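You operate a simulated robot arm through the tools that you are given. There is no shell and no other tool. Be economical: measure what you need, move in short steps, check, and stop when the job is done.

Carry out the task below with a simulated two-armed robot. There is one attempt and no reset: what you move stays moved.

## Task
Stop the frame and doff the full bobbin into the crate.
Fine: lower the headstock bay rail, then draw it out; middle pocket; the thin bobbin and the tubes stay seated.

Only the result counts: the job must be done as asked and must still hold three seconds after the hand-in. Knocking over, shifting, dropping, spilling or breaking anything else fails it.

## Robot
Two 7-joint arms with two-finger parallel grippers on one trunk, on a base that drives. Base frame: it is fixed to the floor where the robot stands at the start and does not move with it; the origin is under the middle of the robot, x ahead of it, y to its left, z up. Lengths are in m, angles in degrees, forces in N, time in s.
The left shoulder is at the start at [-0.082, 0.119, 0.851], the right one opposite. With the tool pointing down near the work surface each hand reaches from about 0.1 to 0.58 m from the robot's upright axis, wherever it stands, measured 20 degrees to its own side. Places, roughly: full bobbin (14x14x40 cm) [0.6, 0.1, 0.8]; headstock bay rail [0.5, -0.1, 0.5]; headstock bay stop key [0.4, 0, 1]; second pocket of the bobbin crate [-1.5, 0, 0.9]; spindle three [0.5, -0.2, 0.6]. Payload 3.43 kg a hand.
The TCP of each hand is the grasp point between the finger pads, 0.03 m short of the fingertips. In the tool frame z runs along the fingers and y along their closing line. Largest opening 0.094 m; finger width 0.028, thickness 0.01; the body of the gripper, 0.05 by 0.096 m, starts 0.055 m behind the TCP.
Orientation is told as [roll, pitch, yaw] about the base's x, y, z axes, in that order, counted from this pose: with the fingers straight down and closing along the base's y, the tool's x points along the base's -x, its y along +y and its z along -z.

## Interface
- The arms move only by the tool jog_arm. It takes "left_commands", "right_commands" or both (then of equal length, played together; a hand with none holds still); each is a list of rows, each a list of 2 entries, a list of its own where there are three numbers: the shift along the tool's x, y, z in m, then the turn, a rotation vector about the tool's x, y, z in degrees. In form: [[[tx, ty, tz], [wx, wy, wz]], ...]. A call has 1 to 12 rows; each row is the pose to reach, as a shift and turn from the pose commanded when the call began, along the tool's axes at that moment. "left_gripper" and "right_gripper" are, for a hand that has rows, the gripper command, from -1 (shut) to 1 (fully open), values between in proportion, set as the call begins (left out, the last holds). Each row takes 0.2 s and may step no farther than 0.05 m and 8.6 degrees from the row before; otherwise, or with a gripper value out of range, the whole call is refused. Where a pose cannot be reached the arm comes as near as it can. A force on the tool above 40 N (or 10 N above the force at the start of the call, whichever is more), or a blocked arm, ends the call early, and 0.2 s more pass. The fingers move at their own pace (about 0.153 m/s each) and stop on an object; they squeeze with about 27 N. The grip force told is the motor's: it shows also when the fingers shut on nothing. Time passes only in rows, and 0.2 s behind the last, so rows that repeat a pose let the fingers close. It gives the time, the measured TCP pose, the force on the tool (base axes), the opening and the grip force at its end, in the units of the frame above (readings bear some noise), with the torque about the TCP (base axes, N m) and any sound that the robot's microphone picked up.
- Cameras (640 x 400 px; columns grow to the right, rows downward): "scene" is now at [0.01, -0.0159, 1.5403]; the picture's right is [-0.04, -1.00, 0.00], its down [-0.91, 0.03, -0.41] and it looks along [0.41, -0.01, -0.91] (base axes); focal length 261 px, centre (320, 200). "left" rides on the left gripper at [0.076, -0.014, -0.102] in its tool frame; the picture's right is [0.18, 0.98, 0.00], its down [-0.75, 0.14, -0.64] and it looks along [-0.63, 0.12, 0.77] (tool axes); focal length 243 px, centre (320, 200). "right" rides on the right gripper at [0.076, 0.014, -0.102] in its tool frame; the picture's right is [-0.18, 0.98, 0.00], its down [-0.75, -0.14, -0.64] and it looks along [-0.63, -0.12, 0.77] (tool axes); focal length 243 px, centre (320, 200). There is no depth. A picture from a camera that has moved, and an enlarged one, comes with that camera's place and axes in the base frame and with its lens. The place of the scene camera against the robot may be out by one fixed shift of up to 0.018 m in any direction.
- capture(camera): a new picture of that camera. It takes no simulated time.
- slide_trunk(by): slides the trunk up (or, below 0, down) by that many m; the arms and the scene camera ride with it, the base frame stays. It gives what a move gives, with no picture.
- steer(legs): drives the robot by 1 to 6 legs, each [ahead, left, turn to the left] in m, m and degrees, along the robot's own axes; the way and the turn of a leg run together, so that a leg with both is an arc; at most 1.5 m and 180 degrees a leg. The arms and the cameras ride along, it lands a little off, and it stops where it bumps. It gives what a move gives.
- pan_tilt(pan, tilt): turns the head with the scene camera to pan (to the left, within 143 degrees either way) and tilt (down, from -29 to 69), counted from straight ahead of the robot. It gives what a move gives.
- zoom(camera, box): a new picture of the part [left, top, right, bottom] of that camera's present view, enlarged. It takes no simulated time.
- hand_in(): hands the job in; it is judged then, once.

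Go step by step. Nothing tells you exact positions but the pictures and the camera data: compare them with the known pose of the tool, close in by small moves and look again before you grip or let go. The budget is 120 turns and 108 pictures, counting those below and the enlarged ones. Unless the task says otherwise, let go and move clear before handing in, and close with one line.

The tools are called after "Call:" by a JSON object that holds its "method" and its "body". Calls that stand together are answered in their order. jog_arm: Moves the arms, as the interface text tells. Its arguments: {"type":"object","properties":{"left_commands":{"type":"array","items":{"type":"array"}},"left_gripper":{"type":"number"},"right_commands":{"type":"array","items":{"type":"array"}},"right_gripper":{"type":"number"}},"required":[]} The other tools are called the same way: slide_trunk (by) slides the trunk up or down; steer (legs) drives the base; pan_tilt (pan, tilt) turns the head that bears the scene camera; capture (camera) takes a picture; zoom (camera, box) takes an enlarged picture of a part of a camera's view; hand_in () hands the job in.

At the start:

```text
clock: 0.0
left_position: [0.2975, 0.0054, 1.1436]
left_tool_rot: [0.0, 0.0, 0.0]
left_wrist_force: [0.2, 0.0, -0.2]
left_ft_torque: [-0.01, -0.03, 0.01]
left_width: 0.0941
left_grasp_force: 0.1
right_position: [0.2892, -0.2203, 1.2145]
right_tool_rot: [0.1, -0.1, 0.1]
right_wrist_force: [1.2, -0.2, 0.5]
right_ft_torque: [0.01, -0.01, -0.01]
right_width: 0.0941
right_grasp_force: 0.0
trunk travel left (down, up): [-0.275, 0.06]
robot x, y, heading: [-0.0016, -0.0024, 0.0]
head pan, tilt: [-2.1, 65.5]
```

scene: 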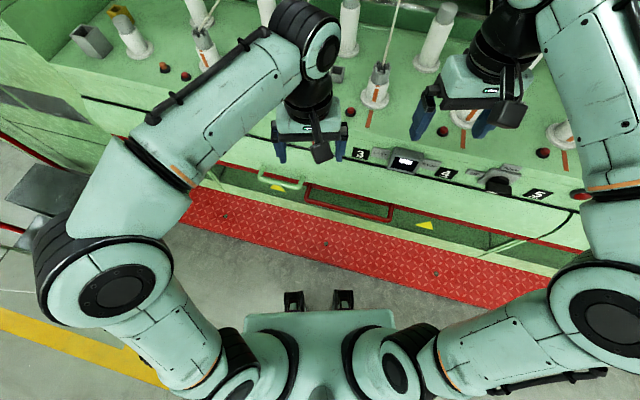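
right: 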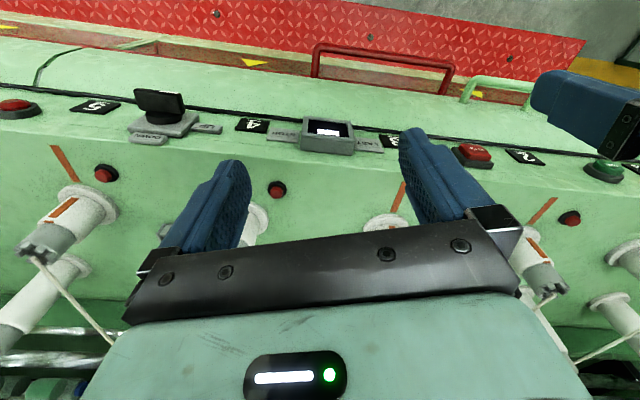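
left: 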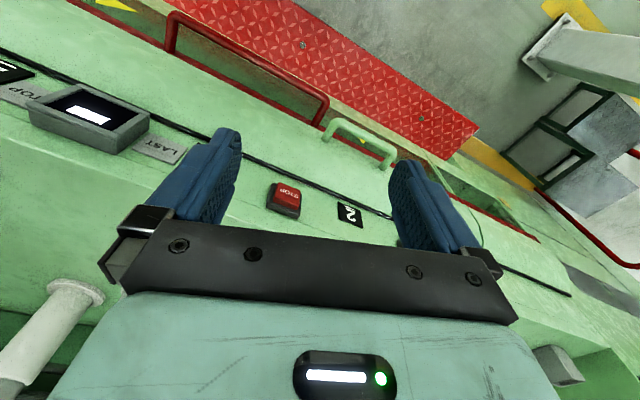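

I see a spinning frame with a stop button, a key, rails and spindles. First I look around with the head tilted less.

Call:
{"method": "pan_tilt", "body": {"pan": 0, "tilt": 40}}

Call:
{"method": "capture", "body": {"camera": "scene"}}

Call:
{"method": "zoom", "body": {"camera": "left", "box": [0, 0, 400, 250]}}

Call:
{"method": "zoom", "body": {"camera": "right", "box": [0, 20, 640, 300]}}

```text
clock: 0.9
left_position: [0.2983, 0.0045, 1.1437]
left_tool_rot: [0.1, 0.0, 0.0]
left_wrist_force: [0.4, -0.6, -0.1]
left_ft_torque: [-0.02, 0.02, 0.02]
left_width: 0.0938
left_grasp_force: 0.1
right_position: [0.2875, -0.2221, 1.2151]
right_tool_rot: [0.0, 0.0, -0.1]
right_wrist_force: [0.0, -0.2, 0.2]
right_ft_torque: [-0.03, 0.01, 0.02]
right_width: 0.0941
right_grasp_force: 0.0
trunk travel left (down, up): [-0.275, 0.06]
robot x, y, heading: [-0.0006, -0.0006, 0.0]
head pan, tilt: [0.0, 40.0]
```

```text
104 pictures are left
camera scene: at [0.035, -0.0137, 1.5731], right [0.0, -1.0, 0.0], down [-0.64, 0.0, -0.77], along [0.77, 0.0, -0.64], focal length 261 px, centre (320, 200)
```

scene: 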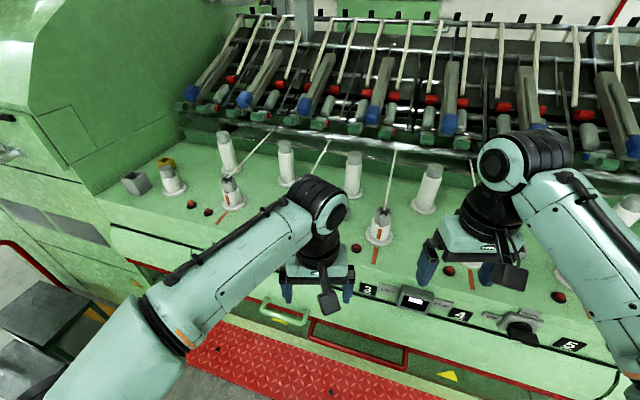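

```text
1.60 times, centred on (200, 125) of left
camera zoom: at [0.2226, -0.0087, 1.2461], right [-0.18, 0.98, 0.0], down [0.75, 0.14, 0.64], along [0.63, 0.12, -0.77], focal length 388 px, centre (512, 320)
```

zoom: 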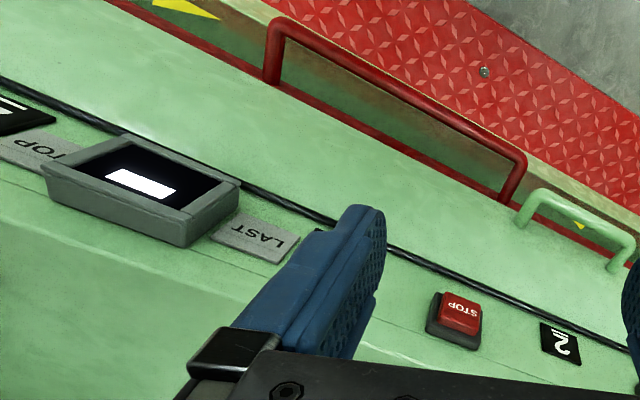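

```text
1.00 times, centred on (320, 160) of right (not enlarged: the box is as wide or as high as the picture)
camera zoom: at [0.2122, -0.2069, 1.3165], right [0.18, 0.98, 0.0], down [0.75, -0.14, 0.64], along [0.63, -0.12, -0.77], focal length 243 px, centre (320, 240)
```

zoom: 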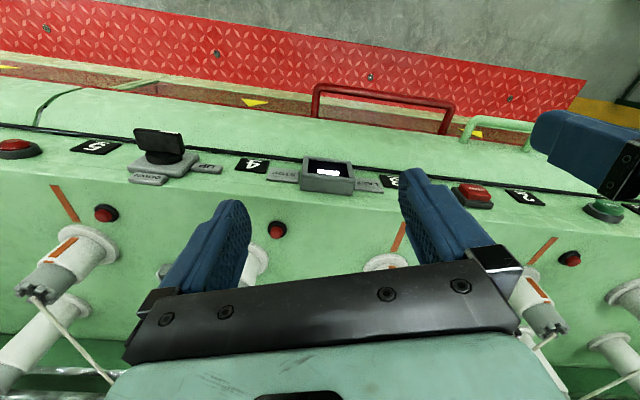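

The arms hide much of the frame. I look at both sides and behind before moving.

Call:
{"method": "pan_tilt", "body": {"pan": 0, "tilt": 20}}

Call:
{"method": "capture", "body": {"camera": "scene"}}

Call:
{"method": "pan_tilt", "body": {"pan": 143, "tilt": 25}}

Call:
{"method": "capture", "body": {"camera": "scene"}}

Call:
{"method": "pan_tilt", "body": {"pan": -143, "tilt": 25}}

Call:
{"method": "capture", "body": {"camera": "scene"}}

```text
clock: 1.7
left_position: [0.2962, 0.0047, 1.1445]
left_tool_rot: [-0.1, 0.0, -0.1]
left_wrist_force: [0.6, 0.2, 0.1]
left_ft_torque: [0.03, 0.0, 0.0]
left_width: 0.0939
left_grasp_force: 0.0
right_position: [0.2883, -0.2213, 1.2137]
right_tool_rot: [0.1, 0.1, 0.0]
right_wrist_force: [0.3, 0.2, -0.4]
right_ft_torque: [0.02, 0.0, -0.01]
right_width: 0.0945
right_grasp_force: 0.0
trunk travel left (down, up): [-0.275, 0.06]
robot x, y, heading: [0.004, 0.0024, -0.0]
head pan, tilt: [0.0, 20.0]
```

```text
101 pictures are left
camera scene: at [0.0431, -0.0137, 1.6045], right [0.0, -1.0, 0.0], down [-0.34, 0.0, -0.94], along [0.94, 0.0, -0.34], focal length 261 px, centre (320, 200)
```

scene: 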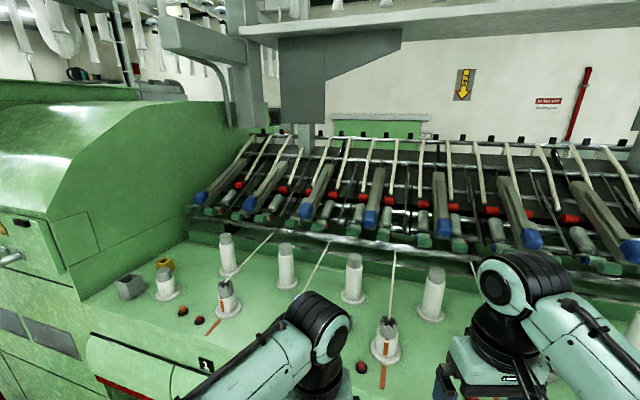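

```text
clock: 4.0
left_position: [0.298, 0.0044, 1.1426]
left_tool_rot: [0.0, 0.0, 0.0]
left_wrist_force: [0.1, 0.6, 0.0]
left_ft_torque: [0.02, 0.04, 0.01]
left_width: 0.0939
left_grasp_force: 0.1
right_position: [0.2895, -0.2215, 1.2137]
right_tool_rot: [0.0, -0.1, 0.0]
right_wrist_force: [0.6, -0.4, -0.4]
right_ft_torque: [-0.03, 0.03, -0.01]
right_width: 0.0941
right_grasp_force: 0.0
trunk travel left (down, up): [-0.275, 0.06]
robot x, y, heading: [-0.0004, -0.0027, -0.2]
head pan, tilt: [143.0, 25.0]
```

```text
100 pictures are left
camera scene: at [-0.1235, 0.0418, 1.5965], right [0.6, 0.8, 0.0], down [0.34, -0.25, -0.91], along [-0.72, 0.55, -0.42], focal length 261 px, centre (320, 200)
```

scene: 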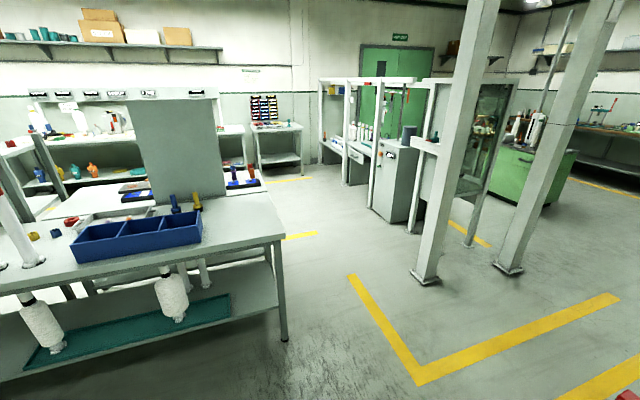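

```text
clock: 7.9
left_position: [0.2977, 0.0048, 1.1447]
left_tool_rot: [0.0, 0.0, 0.0]
left_wrist_force: [0.5, 0.9, 1.0]
left_ft_torque: [-0.02, 0.04, -0.03]
left_width: 0.0938
left_grasp_force: 0.0
right_position: [0.2887, -0.2216, 1.213]
right_tool_rot: [0.0, 0.0, -0.1]
right_wrist_force: [-0.6, 0.5, -0.1]
right_ft_torque: [0.04, -0.01, 0.0]
right_width: 0.094
right_grasp_force: 0.0
trunk travel left (down, up): [-0.275, 0.06]
robot x, y, heading: [0.0, -0.0019, 0.3]
head pan, tilt: [-143.0, 25.0]
```

```text
99 pictures are left
camera scene: at [-0.1236, -0.0692, 1.5965], right [-0.6, 0.8, 0.0], down [0.34, 0.25, -0.91], along [-0.72, -0.55, -0.42], focal length 261 px, centre (320, 200)
```

scene: 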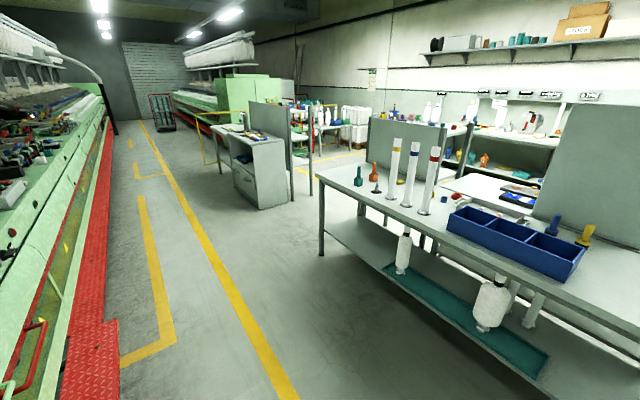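

The crate is the blue three-pocket box on the table behind me, and the bay seems to be under the deck behind the front. I back up to see the frame's front.

Call:
{"method": "steer", "body": {"legs": [[-0.45, 0, 0]]}}

Call:
{"method": "pan_tilt", "body": {"pan": 0, "tilt": 45}}

Call:
{"method": "capture", "body": {"camera": "scene"}}

Call:
{"method": "capture", "body": {"camera": "left"}}

Call:
{"method": "capture", "body": {"camera": "right"}}

```text
clock: 10.7
left_position: [-0.1553, 0.006, 1.1444]
left_tool_rot: [0.0, 0.1, 0.0]
left_wrist_force: [0.1, -0.2, 0.0]
left_ft_torque: [-0.03, 0.01, 0.0]
left_width: 0.0937
left_grasp_force: 0.1
right_position: [-0.1642, -0.2205, 1.2137]
right_tool_rot: [0.1, 0.0, 0.1]
right_wrist_force: [-0.3, 0.1, -0.7]
right_ft_torque: [-0.02, 0.0, -0.01]
right_width: 0.0941
right_grasp_force: 0.0
trunk travel left (down, up): [-0.275, 0.06]
robot x, y, heading: [-0.4509, -0.0002, 0.1]
head pan, tilt: [-143.0, 25.0]
```

```text
clock: 12.9
left_position: [-0.1545, 0.0043, 1.1437]
left_tool_rot: [0.0, -0.1, 0.0]
left_wrist_force: [0.2, -0.2, -0.2]
left_ft_torque: [0.0, 0.0, 0.03]
left_width: 0.0942
left_grasp_force: 0.1
right_position: [-0.1632, -0.2211, 1.214]
right_tool_rot: [0.0, -0.1, 0.2]
right_wrist_force: [0.1, 0.5, 0.2]
right_ft_torque: [0.02, 0.01, -0.01]
right_width: 0.094
right_grasp_force: 0.1
trunk travel left (down, up): [-0.275, 0.06]
robot x, y, heading: [-0.4491, -0.0004, -0.1]
head pan, tilt: [0.0, 45.0]
```

```text
98 pictures are left
camera scene: at [-0.4211, -0.0142, 1.5659], right [0.0, -1.0, 0.0], down [-0.71, 0.0, -0.71], along [0.71, 0.0, -0.71], focal length 261 px, centre (320, 200)
```

scene: 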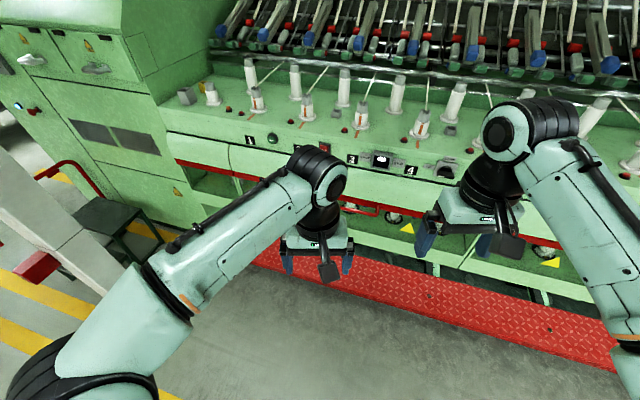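

```text
97 pictures are left
camera left: at [-0.2298, -0.0087, 1.246], right [-0.19, 0.98, 0.0], down [0.75, 0.14, 0.64], along [0.63, 0.12, -0.77], focal length 243 px, centre (320, 200)
```

left: 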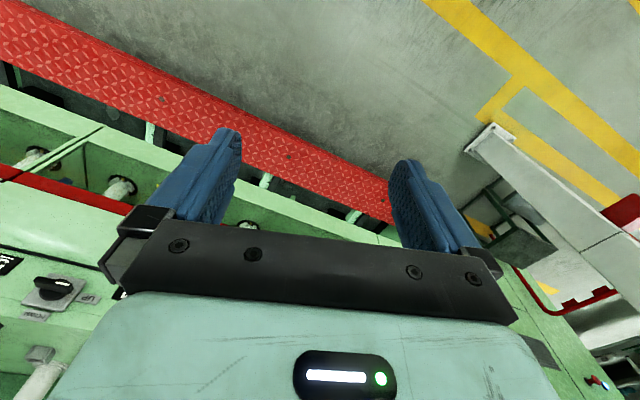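

```text
96 pictures are left
camera right: at [-0.2397, -0.207, 1.3164], right [0.18, 0.98, 0.0], down [0.75, -0.14, 0.64], along [0.63, -0.12, -0.77], focal length 243 px, centre (320, 200)
```

right: 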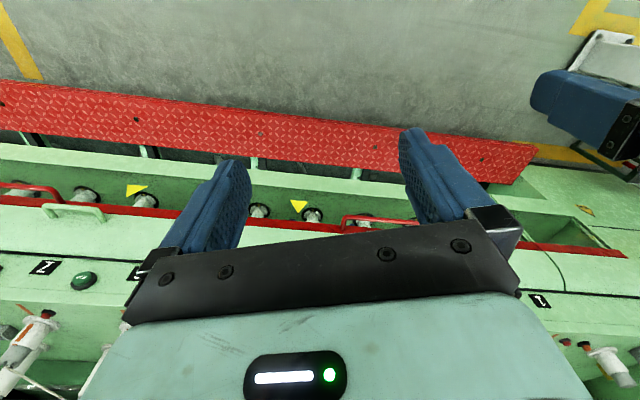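

The bay openings lie under the deck front, so I lower the left hand and tilt it forward so its camera looks in.

Call:
{"method": "jog_arm", "body": {"left_commands": [[[0, 0, 0.05], [0, -5, 0]], [[0, 0, 0.1], [0, -10, 0]], [[0, 0, 0.15], [0, -15, 0]], [[0, 0, 0.2], [0, -20, 0]], [[0, 0, 0.25], [0, -25, 0]], [[0, 0, 0.3], [0, -30, 0]], [[0, 0, 0.3], [0, -35, 0]]]}}

Call:
{"method": "capture", "body": {"camera": "left"}}

Call:
{"method": "capture", "body": {"camera": "scene"}}

```text
clock: 14.5
left_position: [-0.1579, 0.0069, 0.841]
left_tool_rot: [0.1, -35.1, 0.1]
left_wrist_force: [-0.5, 0.7, 0.2]
left_ft_torque: [0.0, -0.01, -0.01]
left_width: 0.0939
left_grasp_force: 0.0
right_position: [-0.1637, -0.2226, 1.2139]
right_tool_rot: [0.0, 0.0, 0.1]
right_wrist_force: [-0.4, -0.3, -0.1]
right_ft_torque: [0.03, 0.0, 0.01]
right_width: 0.0941
right_grasp_force: 0.0
trunk travel left (down, up): [-0.275, 0.06]
robot x, y, heading: [-0.4506, -0.0003, 0.1]
head pan, tilt: [0.0, 45.0]
```

```text
95 pictures are left
camera left: at [-0.278, -0.007, 0.8822], right [-0.15, 0.98, -0.11], down [0.25, 0.14, 0.96], along [0.96, 0.12, -0.27], focal length 243 px, centre (320, 200)
```

left: 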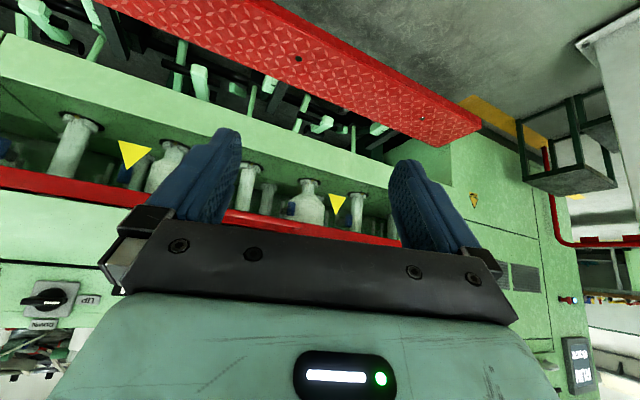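

```text
94 pictures are left
camera scene: at [-0.4214, -0.0138, 1.5659], right [0.0, -1.0, 0.0], down [-0.71, 0.0, -0.71], along [0.71, 0.0, -0.71], focal length 261 px, centre (320, 200)
```

scene: 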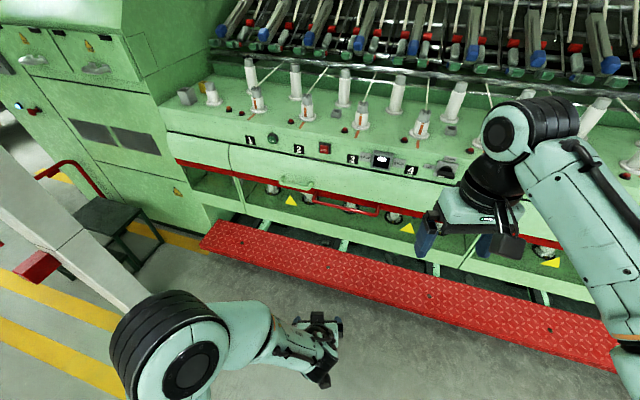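

I can see into the bay; zooming for details.

Call:
{"method": "zoom", "body": {"camera": "left", "box": [0, 80, 240, 230]}}

Call:
{"method": "zoom", "body": {"camera": "left", "box": [220, 120, 420, 245]}}

Call:
{"method": "zoom", "body": {"camera": "scene", "box": [160, 60, 480, 260]}}

```text
2.67 times, centred on (120, 155) of left
camera zoom: at [-0.278, -0.007, 0.8822], right [-0.15, 0.98, -0.11], down [0.25, 0.14, 0.96], along [0.96, 0.12, -0.27], focal length 647 px, centre (853, 320)
```

zoom: 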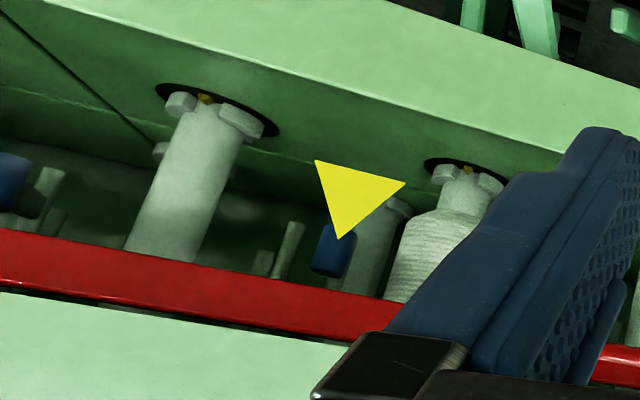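

```text
3.20 times, centred on (320, 182) of left
camera zoom: at [-0.278, -0.007, 0.8822], right [-0.15, 0.98, -0.11], down [0.25, 0.14, 0.96], along [0.96, 0.12, -0.27], focal length 776 px, centre (320, 256)
```

zoom: 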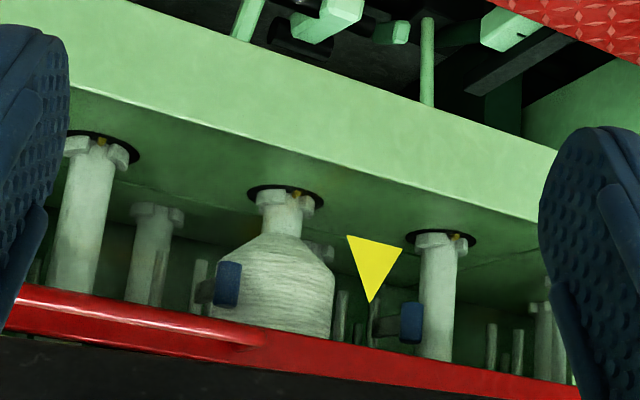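

```text
2.00 times, centred on (320, 160) of scene
camera zoom: at [-0.4214, -0.0138, 1.5659], right [0.0, -1.0, 0.0], down [-0.71, 0.0, -0.71], along [0.71, 0.0, -0.71], focal length 521 px, centre (320, 280)
```

zoom: 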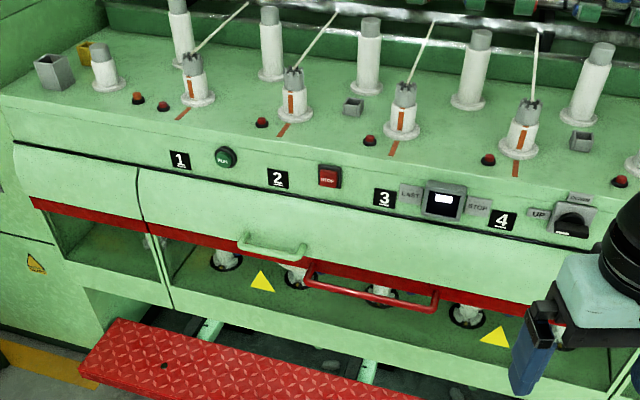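

The full bobbin sits inside the bay behind what may be a guard panel. I lower the trunk to look in from the head.

Call:
{"method": "slide_trunk", "body": {"by": -0.27}}

Call:
{"method": "pan_tilt", "body": {"pan": 0, "tilt": 30}}

Call:
{"method": "capture", "body": {"camera": "scene"}}

Call:
{"method": "zoom", "body": {"camera": "scene", "box": [160, 120, 480, 320]}}

Call:
{"method": "capture", "body": {"camera": "left"}}

```text
clock: 17.3
left_position: [-0.1566, 0.0057, 0.5735]
left_tool_rot: [0.1, -35.0, 0.1]
left_wrist_force: [0.5, 0.8, -0.5]
left_ft_torque: [0.02, 0.0, 0.02]
left_width: 0.0937
left_grasp_force: 0.1
right_position: [-0.1629, -0.2221, 0.9446]
right_tool_rot: [0.0, 0.0, 0.1]
right_wrist_force: [-0.7, 1.2, 0.2]
right_ft_torque: [0.0, 0.03, 0.02]
right_width: 0.0941
right_grasp_force: 0.0
trunk travel left (down, up): [-0.005, 0.33]
robot x, y, heading: [-0.4529, -0.0027, 0.1]
head pan, tilt: [0.0, 45.0]
```

```text
clock: 18.0
left_position: [-0.1563, 0.0039, 0.574]
left_tool_rot: [0.0, -35.0, 0.1]
left_wrist_force: [0.6, -0.8, 0.5]
left_ft_torque: [0.02, 0.01, 0.01]
left_width: 0.0936
left_grasp_force: 0.2
right_position: [-0.1638, -0.22, 0.9443]
right_tool_rot: [0.0, 0.0, 0.1]
right_wrist_force: [-0.2, 0.2, -0.7]
right_ft_torque: [0.0, -0.01, -0.02]
right_width: 0.094
right_grasp_force: 0.1
trunk travel left (down, up): [-0.005, 0.33]
robot x, y, heading: [-0.4554, 0.0009, -0.1]
head pan, tilt: [0.0, 30.0]
```

```text
90 pictures are left
camera scene: at [-0.363, -0.014, 1.3146], right [0.0, -1.0, 0.0], down [-0.5, 0.0, -0.87], along [0.87, 0.0, -0.5], focal length 261 px, centre (320, 200)
```

scene: 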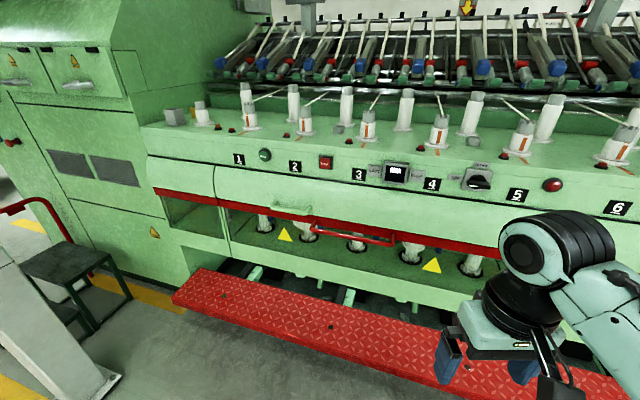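

```text
2.00 times, centred on (320, 220) of scene
camera zoom: at [-0.363, -0.014, 1.3146], right [0.0, -1.0, 0.0], down [-0.5, 0.0, -0.87], along [0.87, 0.0, -0.5], focal length 521 px, centre (320, 160)
```

zoom: 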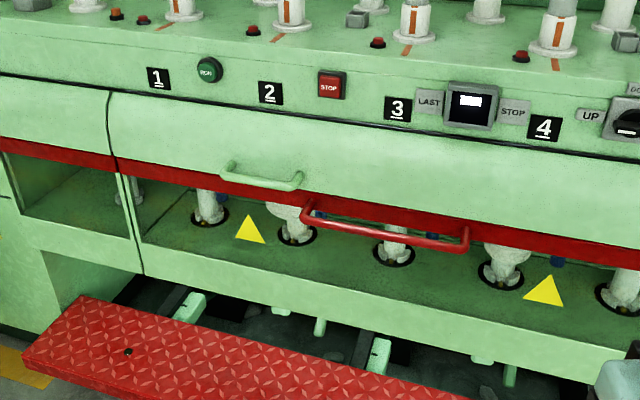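

```text
88 pictures are left
camera left: at [-0.2749, -0.0087, 0.6138], right [-0.15, 0.98, -0.11], down [0.25, 0.14, 0.96], along [0.96, 0.12, -0.27], focal length 243 px, centre (320, 200)
```

left: 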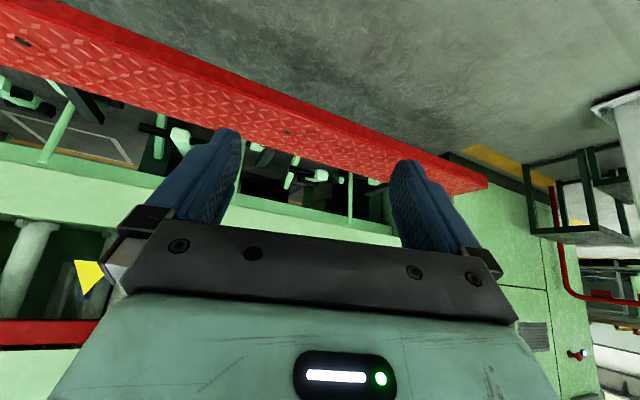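

The full bobbin is on spindle two (y≈0.04), the STOP key is at about (0.41, -0.03, 1.01), and the UP/DOWN selector is near spindle 4-5. I raise the trunk and left hand, then close the gripper for pressing.

Call:
{"method": "slide_trunk", "body": {"by": 0.27}}

Call:
{"method": "jog_arm", "body": {"left_commands": [[[-0.027, 0, -0.038], [0, 0, 0]], [[-0.054, 0, -0.076], [0, 0, 0]], [[-0.081, 0, -0.114], [0, 0, 0]], [[-0.108, 0, -0.152], [0, -5, 0]], [[-0.135, 0, -0.19], [0, -10, 0]], [[-0.161, 0, -0.229], [0, -15, 0]]], "left_gripper": -1}}

Call:
{"method": "steer", "body": {"legs": [[0.33, 0, 0]]}}

Call:
{"method": "capture", "body": {"camera": "scene"}}

Call:
{"method": "capture", "body": {"camera": "left"}}

```text
clock: 20.8
left_position: [-0.1558, 0.0056, 0.8435]
left_tool_rot: [0.0, -35.0, 0.2]
left_wrist_force: [-0.6, 0.5, 0.3]
left_ft_torque: [-0.01, 0.02, -0.02]
left_width: 0.0939
left_grasp_force: 0.1
right_position: [-0.163, -0.2204, 1.2139]
right_tool_rot: [0.0, 0.0, 0.2]
right_wrist_force: [0.2, -0.4, 0.3]
right_ft_torque: [0.02, 0.04, 0.0]
right_width: 0.0942
right_grasp_force: 0.0
trunk travel left (down, up): [-0.275, 0.06]
robot x, y, heading: [-0.4506, -0.0007, -0.1]
head pan, tilt: [0.0, 30.0]
```

```text
clock: 22.2
left_position: [-0.157, 0.0034, 1.1275]
left_tool_rot: [0.0, -50.0, 0.0]
left_wrist_force: [0.2, 0.6, 0.3]
left_ft_torque: [-0.01, 0.0, 0.02]
left_width: 0.0
left_grasp_force: 27.1
right_position: [-0.1635, -0.2209, 1.2143]
right_tool_rot: [0.0, -0.1, 0.0]
right_wrist_force: [0.1, 0.3, 0.6]
right_ft_torque: [0.0, 0.01, 0.02]
right_width: 0.0941
right_grasp_force: 0.1
trunk travel left (down, up): [-0.275, 0.06]
robot x, y, heading: [-0.4518, -0.0013, -0.0]
head pan, tilt: [0.0, 30.0]
```

```text
clock: 24.4
left_position: [0.1865, 0.0072, 1.1277]
left_tool_rot: [0.0, -49.9, 0.5]
left_wrist_force: [-0.3, -0.8, 0.5]
left_ft_torque: [-0.02, 0.02, -0.04]
left_width: 0.0001
left_grasp_force: 27.6
right_position: [0.1801, -0.2177, 1.2133]
right_tool_rot: [0.1, 0.0, 0.5]
right_wrist_force: [-0.6, 0.7, -0.6]
right_ft_torque: [0.0, 0.0, -0.02]
right_width: 0.0941
right_grasp_force: 0.1
trunk travel left (down, up): [-0.275, 0.06]
robot x, y, heading: [-0.1098, 0.0001, 0.3]
head pan, tilt: [0.0, 30.0]
```

```text
87 pictures are left
camera scene: at [-0.0691, -0.012, 1.5885], right [0.01, -1.0, 0.0], down [-0.5, 0.0, -0.87], along [0.87, 0.01, -0.5], focal length 261 px, centre (320, 200)
```

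scene: 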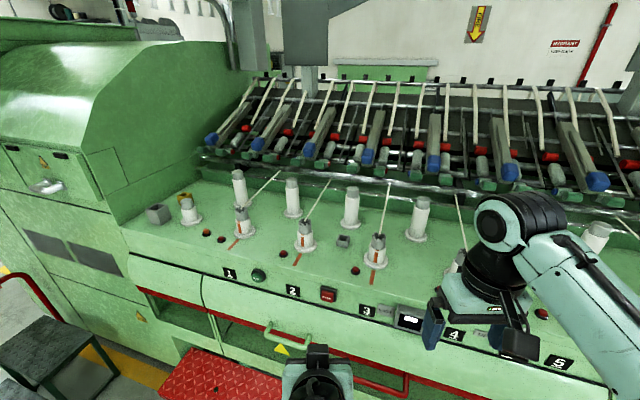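

```text
86 pictures are left
camera left: at [0.0611, -0.0076, 1.1347], right [-0.13, 0.98, -0.14], down [-0.01, 0.14, 0.99], along [0.99, 0.13, -0.01], focal length 243 px, centre (320, 200)
```

left: 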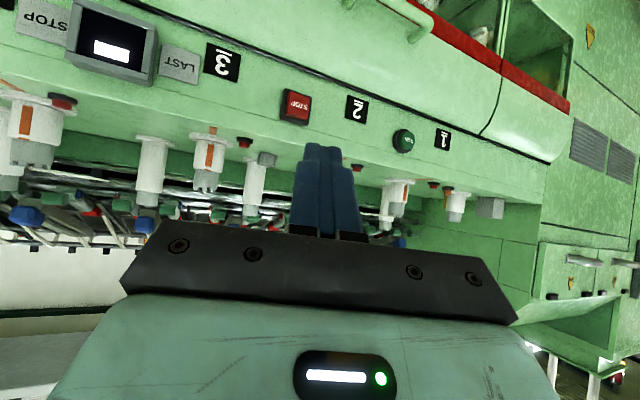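

The panel is vertical; the STOP key lies at about (0.40, -0.02, 1.006). I bring the closed left fingers level in front of it.

Call:
{"method": "jog_arm", "body": {"left_commands": [[[0, -0.007, 0.046], [0, -8, 0]], [[-0.001, -0.014, 0.092], [0, -16, 0]], [[-0.002, -0.02, 0.138], [0, -24, 0]], [[-0.002, -0.027, 0.18], [0, -30, 0]]]}}

Call:
{"method": "capture", "body": {"camera": "left"}}

Call:
{"method": "zoom", "body": {"camera": "scene", "box": [240, 240, 440, 365]}}

```text
clock: 25.4
left_position: [0.3276, -0.0189, 1.014]
left_tool_rot: [-0.3, -80.0, 0.9]
left_wrist_force: [-0.1, 0.8, 0.6]
left_ft_torque: [0.01, 0.04, 0.0]
left_width: 0.0001
left_grasp_force: 26.9
right_position: [0.1827, -0.2174, 1.2136]
right_tool_rot: [0.0, 0.0, 0.5]
right_wrist_force: [-0.3, 0.2, 0.5]
right_ft_torque: [0.02, 0.0, -0.02]
right_width: 0.0937
right_grasp_force: 0.0
trunk travel left (down, up): [-0.275, 0.06]
robot x, y, heading: [-0.109, -0.0025, 0.5]
head pan, tilt: [0.0, 30.0]
```

```text
85 pictures are left
camera left: at [0.2141, -0.0339, 0.9571], right [-0.04, 0.98, -0.18], down [-0.5, 0.14, 0.85], along [0.86, 0.13, 0.49], focal length 243 px, centre (320, 200)
```

left: 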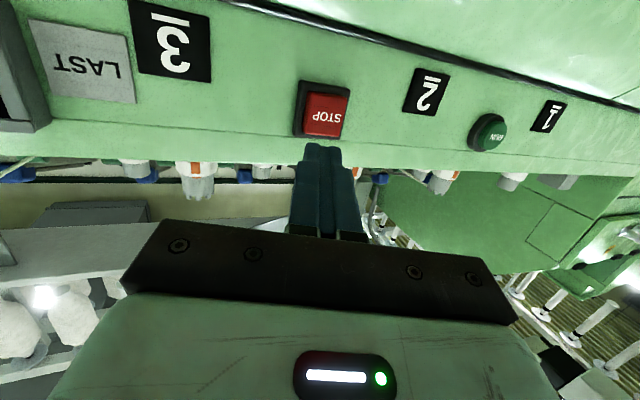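

```text
3.20 times, centred on (340, 302) of scene
camera zoom: at [-0.0681, -0.0123, 1.5885], right [0.01, -1.0, 0.0], down [-0.5, 0.0, -0.87], along [0.87, 0.01, -0.5], focal length 834 px, centre (256, -128)
```

zoom: 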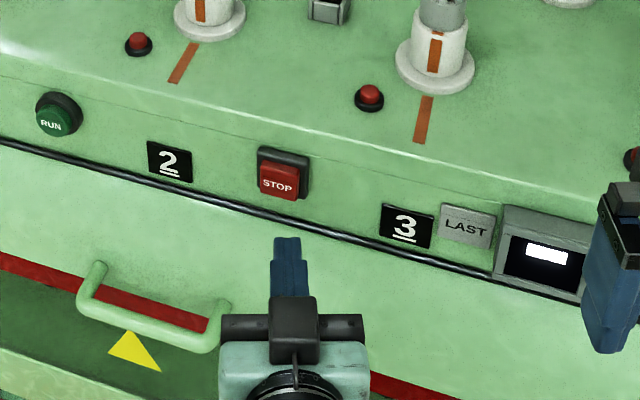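

The STOP key is at about (0.425, -0.014, 0.998). I push gently forward.

Call:
{"method": "jog_arm", "body": {"left_commands": [[[0, 0.005, 0.02], [0, 0, 0]], [[0, 0.005, 0.04], [0, 0, 0]], [[0, 0.005, 0.05], [0, 0, 0]], [[0, 0.005, 0.058], [0, 0, 0]], [[0, 0.005, 0.066], [0, 0, 0]], [[0, 0.005, 0.074], [0, 0, 0]]]}}

Call:
{"method": "capture", "body": {"camera": "left"}}

Call:
{"method": "zoom", "body": {"camera": "scene", "box": [240, 240, 440, 365]}}

```text
clock: 26.8
left_position: [0.3945, -0.015, 1.0024]
left_tool_rot: [-0.2, -80.1, 0.6]
left_wrist_force: [-27.8, 3.3, 2.8]
left_ft_torque: [-0.06, -0.31, -0.04]
left_width: 0.0
left_grasp_force: 26.8
right_position: [0.1776, -0.2163, 1.2151]
right_tool_rot: [0.0, -0.1, 0.5]
right_wrist_force: [-0.1, 0.1, 1.2]
right_ft_torque: [0.03, 0.01, -0.03]
right_width: 0.0944
right_grasp_force: 0.1
trunk travel left (down, up): [-0.275, 0.06]
robot x, y, heading: [-0.109, 0.0034, 0.6]
head pan, tilt: [0.0, 30.0]
heard: click
```

```text
83 pictures are left
camera left: at [0.2821, -0.029, 0.9438], right [-0.04, 0.98, -0.18], down [-0.5, 0.14, 0.85], along [0.86, 0.12, 0.49], focal length 243 px, centre (320, 200)
```

left: 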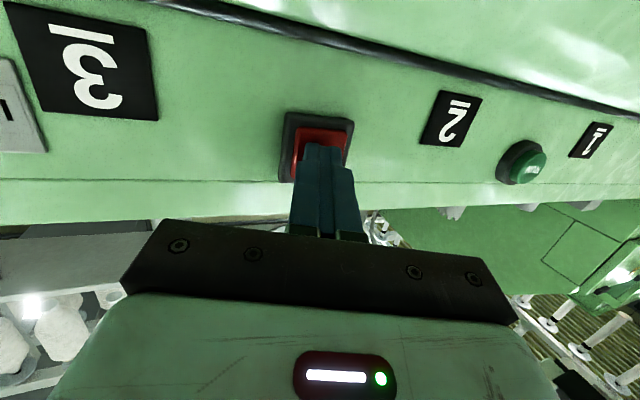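

```text
3.20 times, centred on (340, 302) of scene
camera zoom: at [-0.0748, -0.0113, 1.5886], right [0.01, -1.0, 0.0], down [-0.5, 0.0, -0.87], along [0.87, 0.01, -0.5], focal length 834 px, centre (256, -128)
```

zoom: 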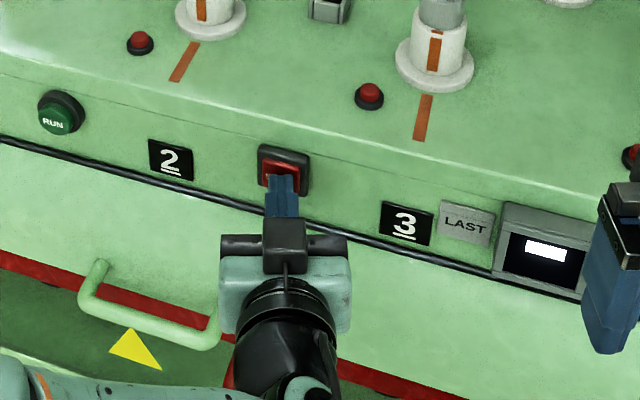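

A click was heard. I retract the left hand and wait a moment, then look at the display.

Call:
{"method": "jog_arm", "body": {"left_commands": [[[0, 0, -0.05], [0, 0, 0]], [[0, 0, -0.1], [0, 0, 0]], [[-0.04, 0, -0.13], [0, 0, 0]], [[-0.04, 0, -0.13], [0, 0, 0]], [[-0.04, 0, -0.13], [0, 0, 0]]]}}

Call:
{"method": "capture", "body": {"camera": "right"}}

Call:
{"method": "zoom", "body": {"camera": "scene", "box": [300, 250, 620, 400]}}

```text
clock: 28.0
left_position: [0.2763, -0.014, 1.0639]
left_tool_rot: [0.0, -80.0, 0.6]
left_wrist_force: [0.4, -0.2, -0.5]
left_ft_torque: [-0.02, -0.02, 0.01]
left_width: 0.0
left_grasp_force: 26.9
right_position: [0.1807, -0.2179, 1.2135]
right_tool_rot: [0.0, 0.1, 0.5]
right_wrist_force: [-0.3, 0.0, -0.8]
right_ft_torque: [0.02, -0.03, 0.0]
right_width: 0.0941
right_grasp_force: 0.0
trunk travel left (down, up): [-0.275, 0.06]
robot x, y, heading: [-0.1065, 0.0023, 0.5]
head pan, tilt: [0.0, 30.0]
```

```text
81 pictures are left
camera right: at [0.1039, -0.2037, 1.3165], right [0.18, 0.98, 0.0], down [0.75, -0.13, 0.64], along [0.63, -0.11, -0.77], focal length 243 px, centre (320, 200)
```

right: 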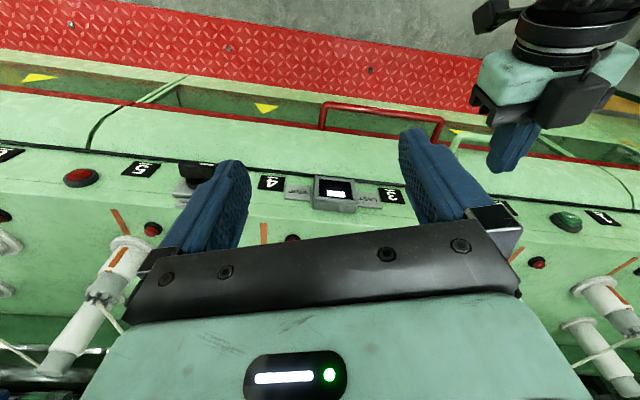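

```text
2.00 times, centred on (460, 325) of scene
camera zoom: at [-0.0697, -0.0119, 1.5885], right [0.01, -1.0, 0.0], down [-0.5, 0.0, -0.87], along [0.87, 0.01, -0.5], focal length 521 px, centre (40, -50)
```

zoom: 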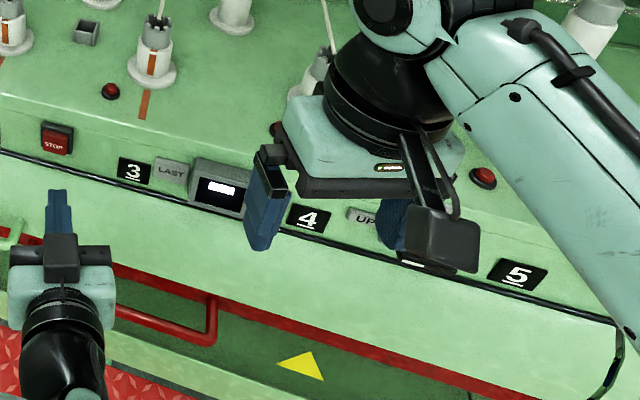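

Call:
{"method": "zoom", "body": {"camera": "right", "box": [260, 160, 400, 220]}}

Call:
{"method": "zoom", "body": {"camera": "right", "box": [80, 80, 340, 240]}}

Call:
{"method": "capture", "body": {"camera": "left"}}

```text
4.57 times, centred on (330, 190) of right
camera zoom: at [0.1039, -0.2037, 1.3165], right [0.18, 0.98, 0.0], down [0.75, -0.13, 0.64], along [0.63, -0.11, -0.77], focal length 1109 px, centre (274, 246)
```

zoom: 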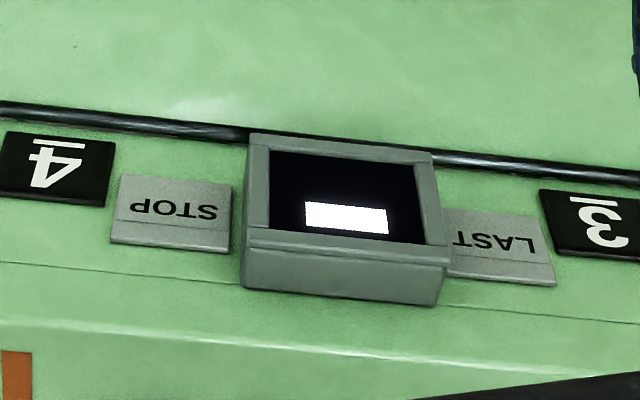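

```text
2.46 times, centred on (210, 160) of right
camera zoom: at [0.1039, -0.2037, 1.3165], right [0.18, 0.98, 0.0], down [0.75, -0.13, 0.64], along [0.63, -0.11, -0.77], focal length 597 px, centre (591, 298)
```

zoom: 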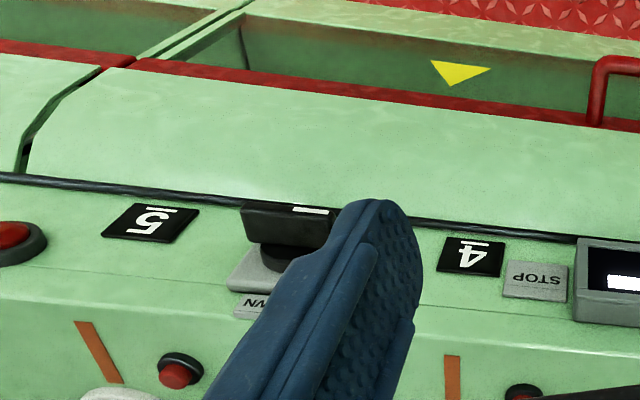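

```text
77 pictures are left
camera left: at [0.1634, -0.0288, 1.0064], right [-0.04, 0.98, -0.18], down [-0.5, 0.14, 0.85], along [0.86, 0.13, 0.49], focal length 243 px, centre (320, 200)
```

left: 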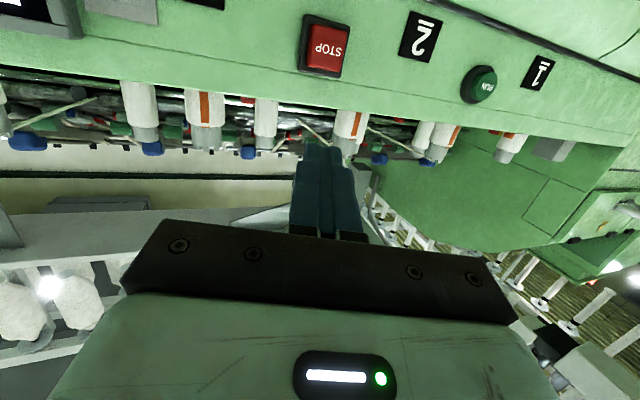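

STOP was clicked. Next is the UP/DOWN selector by spindle 4-5; I bring the right hand to view it level.

Call:
{"method": "jog_arm", "body": {"right_commands": [[[0.01, -0.03, 0.015], [0, -8.3, 0]], [[0.02, -0.06, 0.03], [0, -16.6, 0]], [[0.03, -0.09, 0.045], [0, -25, 0]], [[0.03, -0.12, 0.06], [0, -33.3, 0]], [[0.03, -0.15, 0.075], [0, -41.6, 0]], [[0.03, -0.18, 0.09], [0, -50, 0]]]}}

Call:
{"method": "capture", "body": {"camera": "right"}}

Call:
{"method": "zoom", "body": {"camera": "scene", "box": [320, 240, 576, 400]}}

```text
clock: 29.4
left_position: [0.2776, -0.0148, 1.0631]
left_tool_rot: [0.2, -80.0, 0.2]
left_wrist_force: [0.2, -0.1, 0.3]
left_ft_torque: [-0.01, -0.02, 0.0]
left_width: 0.0
left_grasp_force: 26.6
right_position: [0.1513, -0.3978, 1.1242]
right_tool_rot: [0.0, -50.1, 0.4]
right_wrist_force: [-0.6, -0.4, 0.8]
right_ft_torque: [-0.01, -0.03, 0.0]
right_width: 0.0941
right_grasp_force: 0.0
trunk travel left (down, up): [-0.275, 0.06]
robot x, y, heading: [-0.1143, 0.0009, 0.8]
head pan, tilt: [0.0, 30.0]
```

```text
76 pictures are left
camera right: at [0.0238, -0.385, 1.132], right [0.11, 0.98, 0.14], down [-0.01, -0.14, 0.99], along [0.99, -0.11, -0.01], focal length 243 px, centre (320, 200)
```

right: 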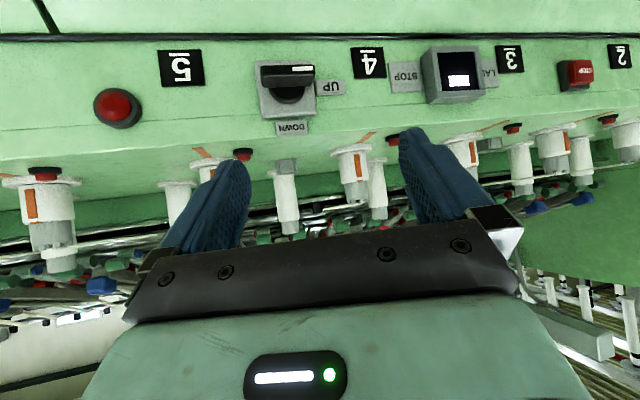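

```text
2.50 times, centred on (448, 320) of scene
camera zoom: at [-0.07, -0.0131, 1.5885], right [0.01, -1.0, 0.0], down [-0.5, 0.0, -0.87], along [0.87, 0.01, -0.5], focal length 652 px, centre (0, -100)
```

zoom: 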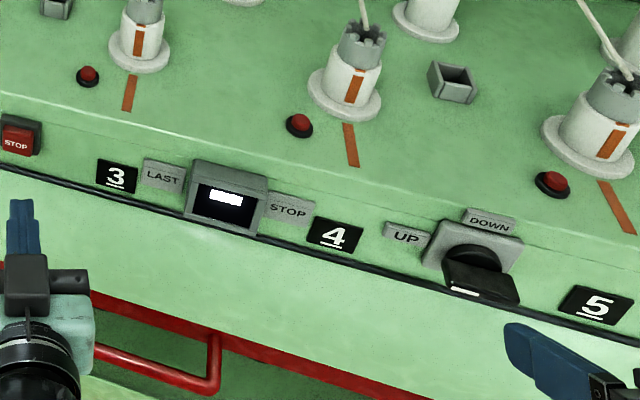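

The frame's front stands yawed about -17° to me (right side nearer), with the selector near (0.28, -0.43, 0.99) and marked UP. I turn the robot to face it squarely.

Call:
{"method": "steer", "body": {"legs": [[0, 0, -18]]}}

Call:
{"method": "capture", "body": {"camera": "scene"}}

Call:
{"method": "capture", "body": {"camera": "right"}}

```text
clock: 30.8
left_position: [0.2528, -0.1344, 1.0636]
left_tool_rot: [0.0, -80.1, -17.7]
left_wrist_force: [0.1, 0.2, -0.5]
left_ft_torque: [0.0, 0.01, 0.0]
left_width: 0.0
left_grasp_force: 27.3
right_position: [0.0153, -0.4582, 1.1256]
right_tool_rot: [0.0, -50.1, -17.7]
right_wrist_force: [0.4, 0.5, 0.0]
right_ft_torque: [-0.01, -0.02, -0.01]
right_width: 0.094
right_grasp_force: 0.1
trunk travel left (down, up): [-0.275, 0.06]
robot x, y, heading: [-0.1064, 0.0031, -17.8]
head pan, tilt: [0.0, 30.0]
```

```text
74 pictures are left
camera scene: at [-0.0716, -0.0264, 1.5885], right [-0.3, -0.95, 0.0], down [-0.48, 0.15, -0.87], along [0.83, -0.26, -0.5], focal length 261 px, centre (320, 200)
```

scene: 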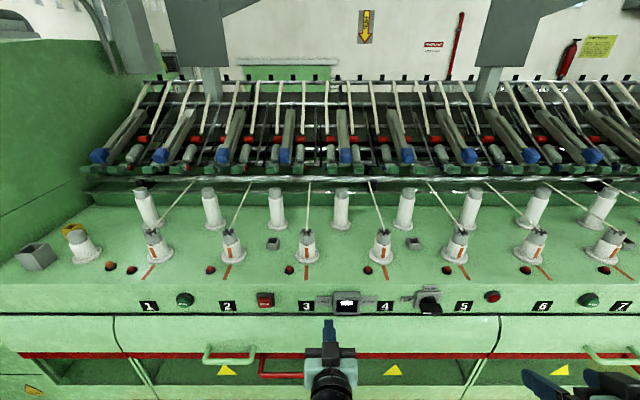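

```text
73 pictures are left
camera right: at [-0.1021, -0.4064, 1.1328], right [0.41, 0.9, 0.14], down [-0.05, -0.13, 0.99], along [0.91, -0.41, -0.01], focal length 243 px, centre (320, 200)
```

right: 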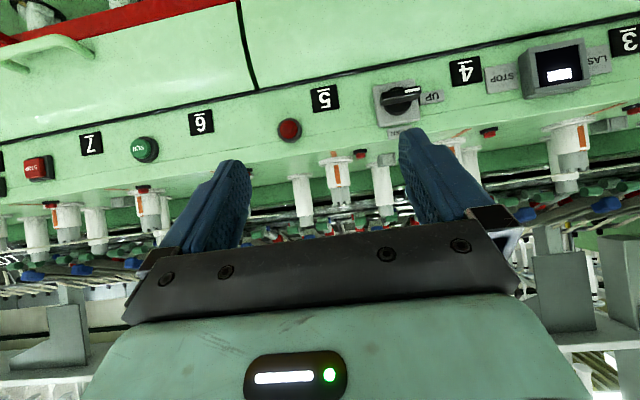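

Now square to the frame. In robot terms the selector is about 0.47 ahead, 0.30 right, z≈1.005. I bring the right hand level in front of it.

Call:
{"method": "jog_arm", "body": {"right_commands": [[[0.003, 0.02, 0.03], [0, -8, 0]], [[0.006, 0.04, 0.06], [0, -16, 0]], [[0.009, 0.06, 0.09], [0, -24, 0]], [[0.012, 0.08, 0.12], [0, -32, 0]], [[0.015, 0.102, 0.147], [0, -40, 0]]]}}

Call:
{"method": "jog_arm", "body": {"right_commands": [[[0, 0, 0], [0, 0, -8.5]], [[0, 0, 0], [0, 0, -17]], [[0, 0, 0], [0, 0, -25.5]], [[0, 0, 0], [0, 0, -34]], [[0, 0, 0], [0, 0, -42.5]], [[0, 0, 0], [0, 0, -51]], [[0, 0, 0], [0, 0, -59.5]], [[0, 0, 0], [0, 0, -68]], [[0, 0, 0], [0, 0, -76]], [[0, 0, 0], [0, 0, -83]], [[0, 0, 0], [0, 0, -90]]]}}

Call:
{"method": "capture", "body": {"camera": "right"}}

Call:
{"method": "zoom", "body": {"camera": "scene", "box": [320, 240, 576, 400]}}

```text
clock: 32.0
left_position: [0.2553, -0.1329, 1.0632]
left_tool_rot: [-0.5, -79.9, -17.1]
left_wrist_force: [0.2, 0.2, 0.1]
left_ft_torque: [-0.03, -0.03, 0.01]
left_width: 0.0
left_grasp_force: 27.4
right_position: [0.144, -0.3919, 1.0195]
right_tool_rot: [28.6, -90.0, -46.0]
right_wrist_force: [1.3, -0.4, -0.1]
right_ft_torque: [-0.02, 0.02, -0.03]
right_width: 0.0939
right_grasp_force: 0.1
trunk travel left (down, up): [-0.275, 0.06]
robot x, y, heading: [-0.1074, -0.0014, -17.6]
head pan, tilt: [0.0, 30.0]
```

```text
clock: 34.4
left_position: [0.2525, -0.1343, 1.0638]
left_tool_rot: [0.0, -79.9, -17.7]
left_wrist_force: [-0.6, -0.6, 0.1]
left_ft_torque: [-0.01, 0.0, -0.01]
left_width: 0.0
left_grasp_force: 27.2
right_position: [0.1465, -0.3927, 1.0185]
right_tool_rot: [-90.0, 0.0, 72.3]
right_wrist_force: [-0.1, 0.2, 0.1]
right_ft_torque: [-0.01, 0.03, -0.01]
right_width: 0.0939
right_grasp_force: 0.0
trunk travel left (down, up): [-0.275, 0.06]
robot x, y, heading: [-0.1127, 0.0015, -17.9]
head pan, tilt: [0.0, 30.0]
```

```text
72 pictures are left
camera right: at [0.0246, -0.4344, 1.0048], right [0.06, 0.17, -0.98], down [-0.38, 0.91, 0.14], along [0.92, 0.37, 0.12], focal length 243 px, centre (320, 200)
```

right: 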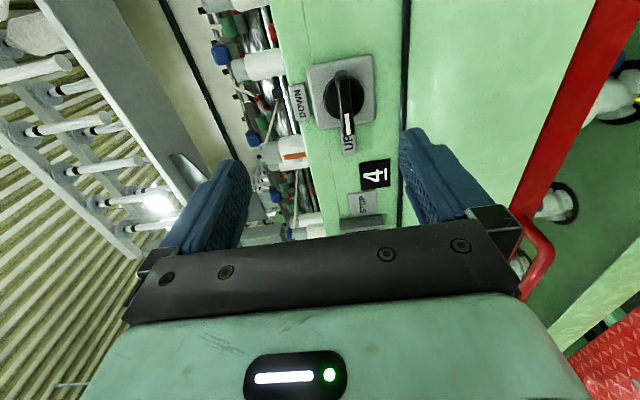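

```text
2.50 times, centred on (448, 320) of scene
camera zoom: at [-0.0716, -0.0265, 1.5885], right [-0.3, -0.95, 0.0], down [-0.48, 0.15, -0.87], along [0.83, -0.26, -0.5], focal length 652 px, centre (0, -100)
```

zoom: 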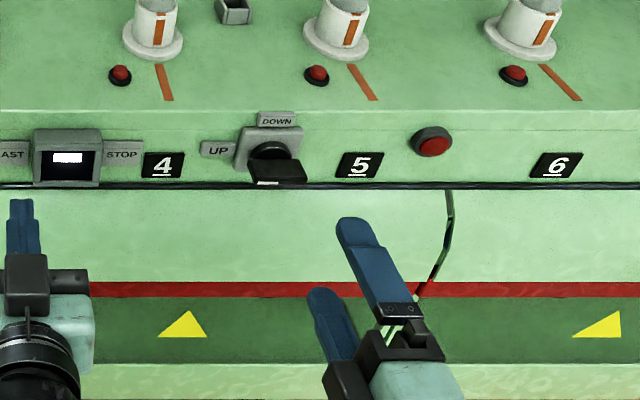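

Selector bar at about u=0.485, v=-0.307, z=0.998. I approach with open fingers above and below it.

Call:
{"method": "jog_arm", "body": {"right_commands": [[[0.006, 0.01, 0.04], [0, 0, 0]], [[0.011, 0.02, 0.075], [0, 0, 0]], [[0.011, 0.02, 0.09], [0, 0, 0]]]}}

Call:
{"method": "capture", "body": {"camera": "right"}}

Call:
{"method": "zoom", "body": {"camera": "scene", "box": [320, 240, 576, 400]}}

```text
clock: 35.2
left_position: [0.2532, -0.1345, 1.063]
left_tool_rot: [0.0, -80.0, -17.7]
left_wrist_force: [0.0, 0.3, 0.0]
left_ft_torque: [0.0, -0.02, 0.01]
left_width: 0.0
left_grasp_force: 27.2
right_position: [0.2284, -0.4312, 0.996]
right_tool_rot: [-89.9, 0.0, 72.3]
right_wrist_force: [0.3, 0.3, 0.1]
right_ft_torque: [0.03, 0.03, 0.01]
right_width: 0.0943
right_grasp_force: 0.1
trunk travel left (down, up): [-0.275, 0.06]
robot x, y, heading: [-0.1117, 0.0024, -17.6]
head pan, tilt: [0.0, 30.0]
```

```text
70 pictures are left
camera right: at [0.1076, -0.4725, 0.9826], right [0.06, 0.18, -0.98], down [-0.38, 0.91, 0.14], along [0.92, 0.37, 0.12], focal length 243 px, centre (320, 200)
```

right: 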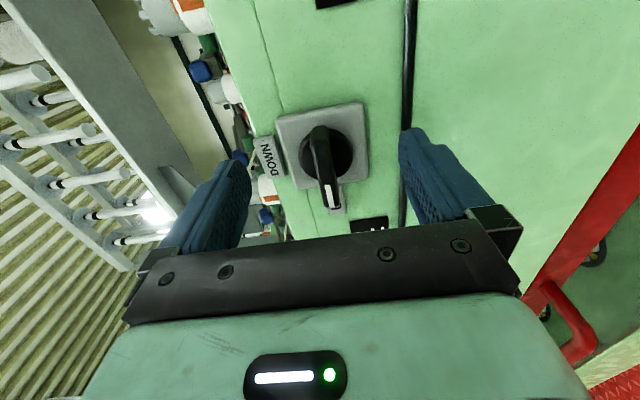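

```text
2.50 times, centred on (448, 320) of scene
camera zoom: at [-0.0715, -0.0264, 1.5885], right [-0.3, -0.95, 0.0], down [-0.48, 0.15, -0.87], along [0.83, -0.26, -0.5], focal length 652 px, centre (0, -100)
```

zoom: 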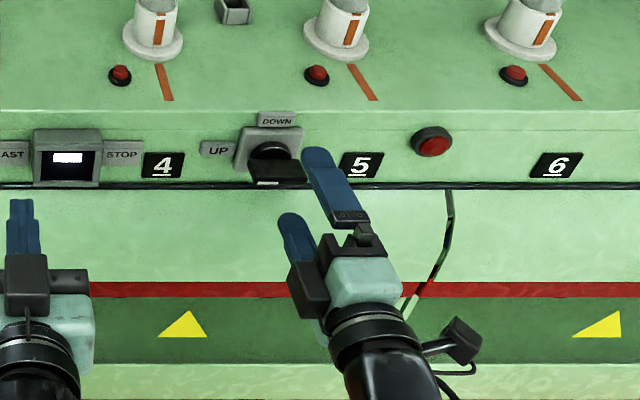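

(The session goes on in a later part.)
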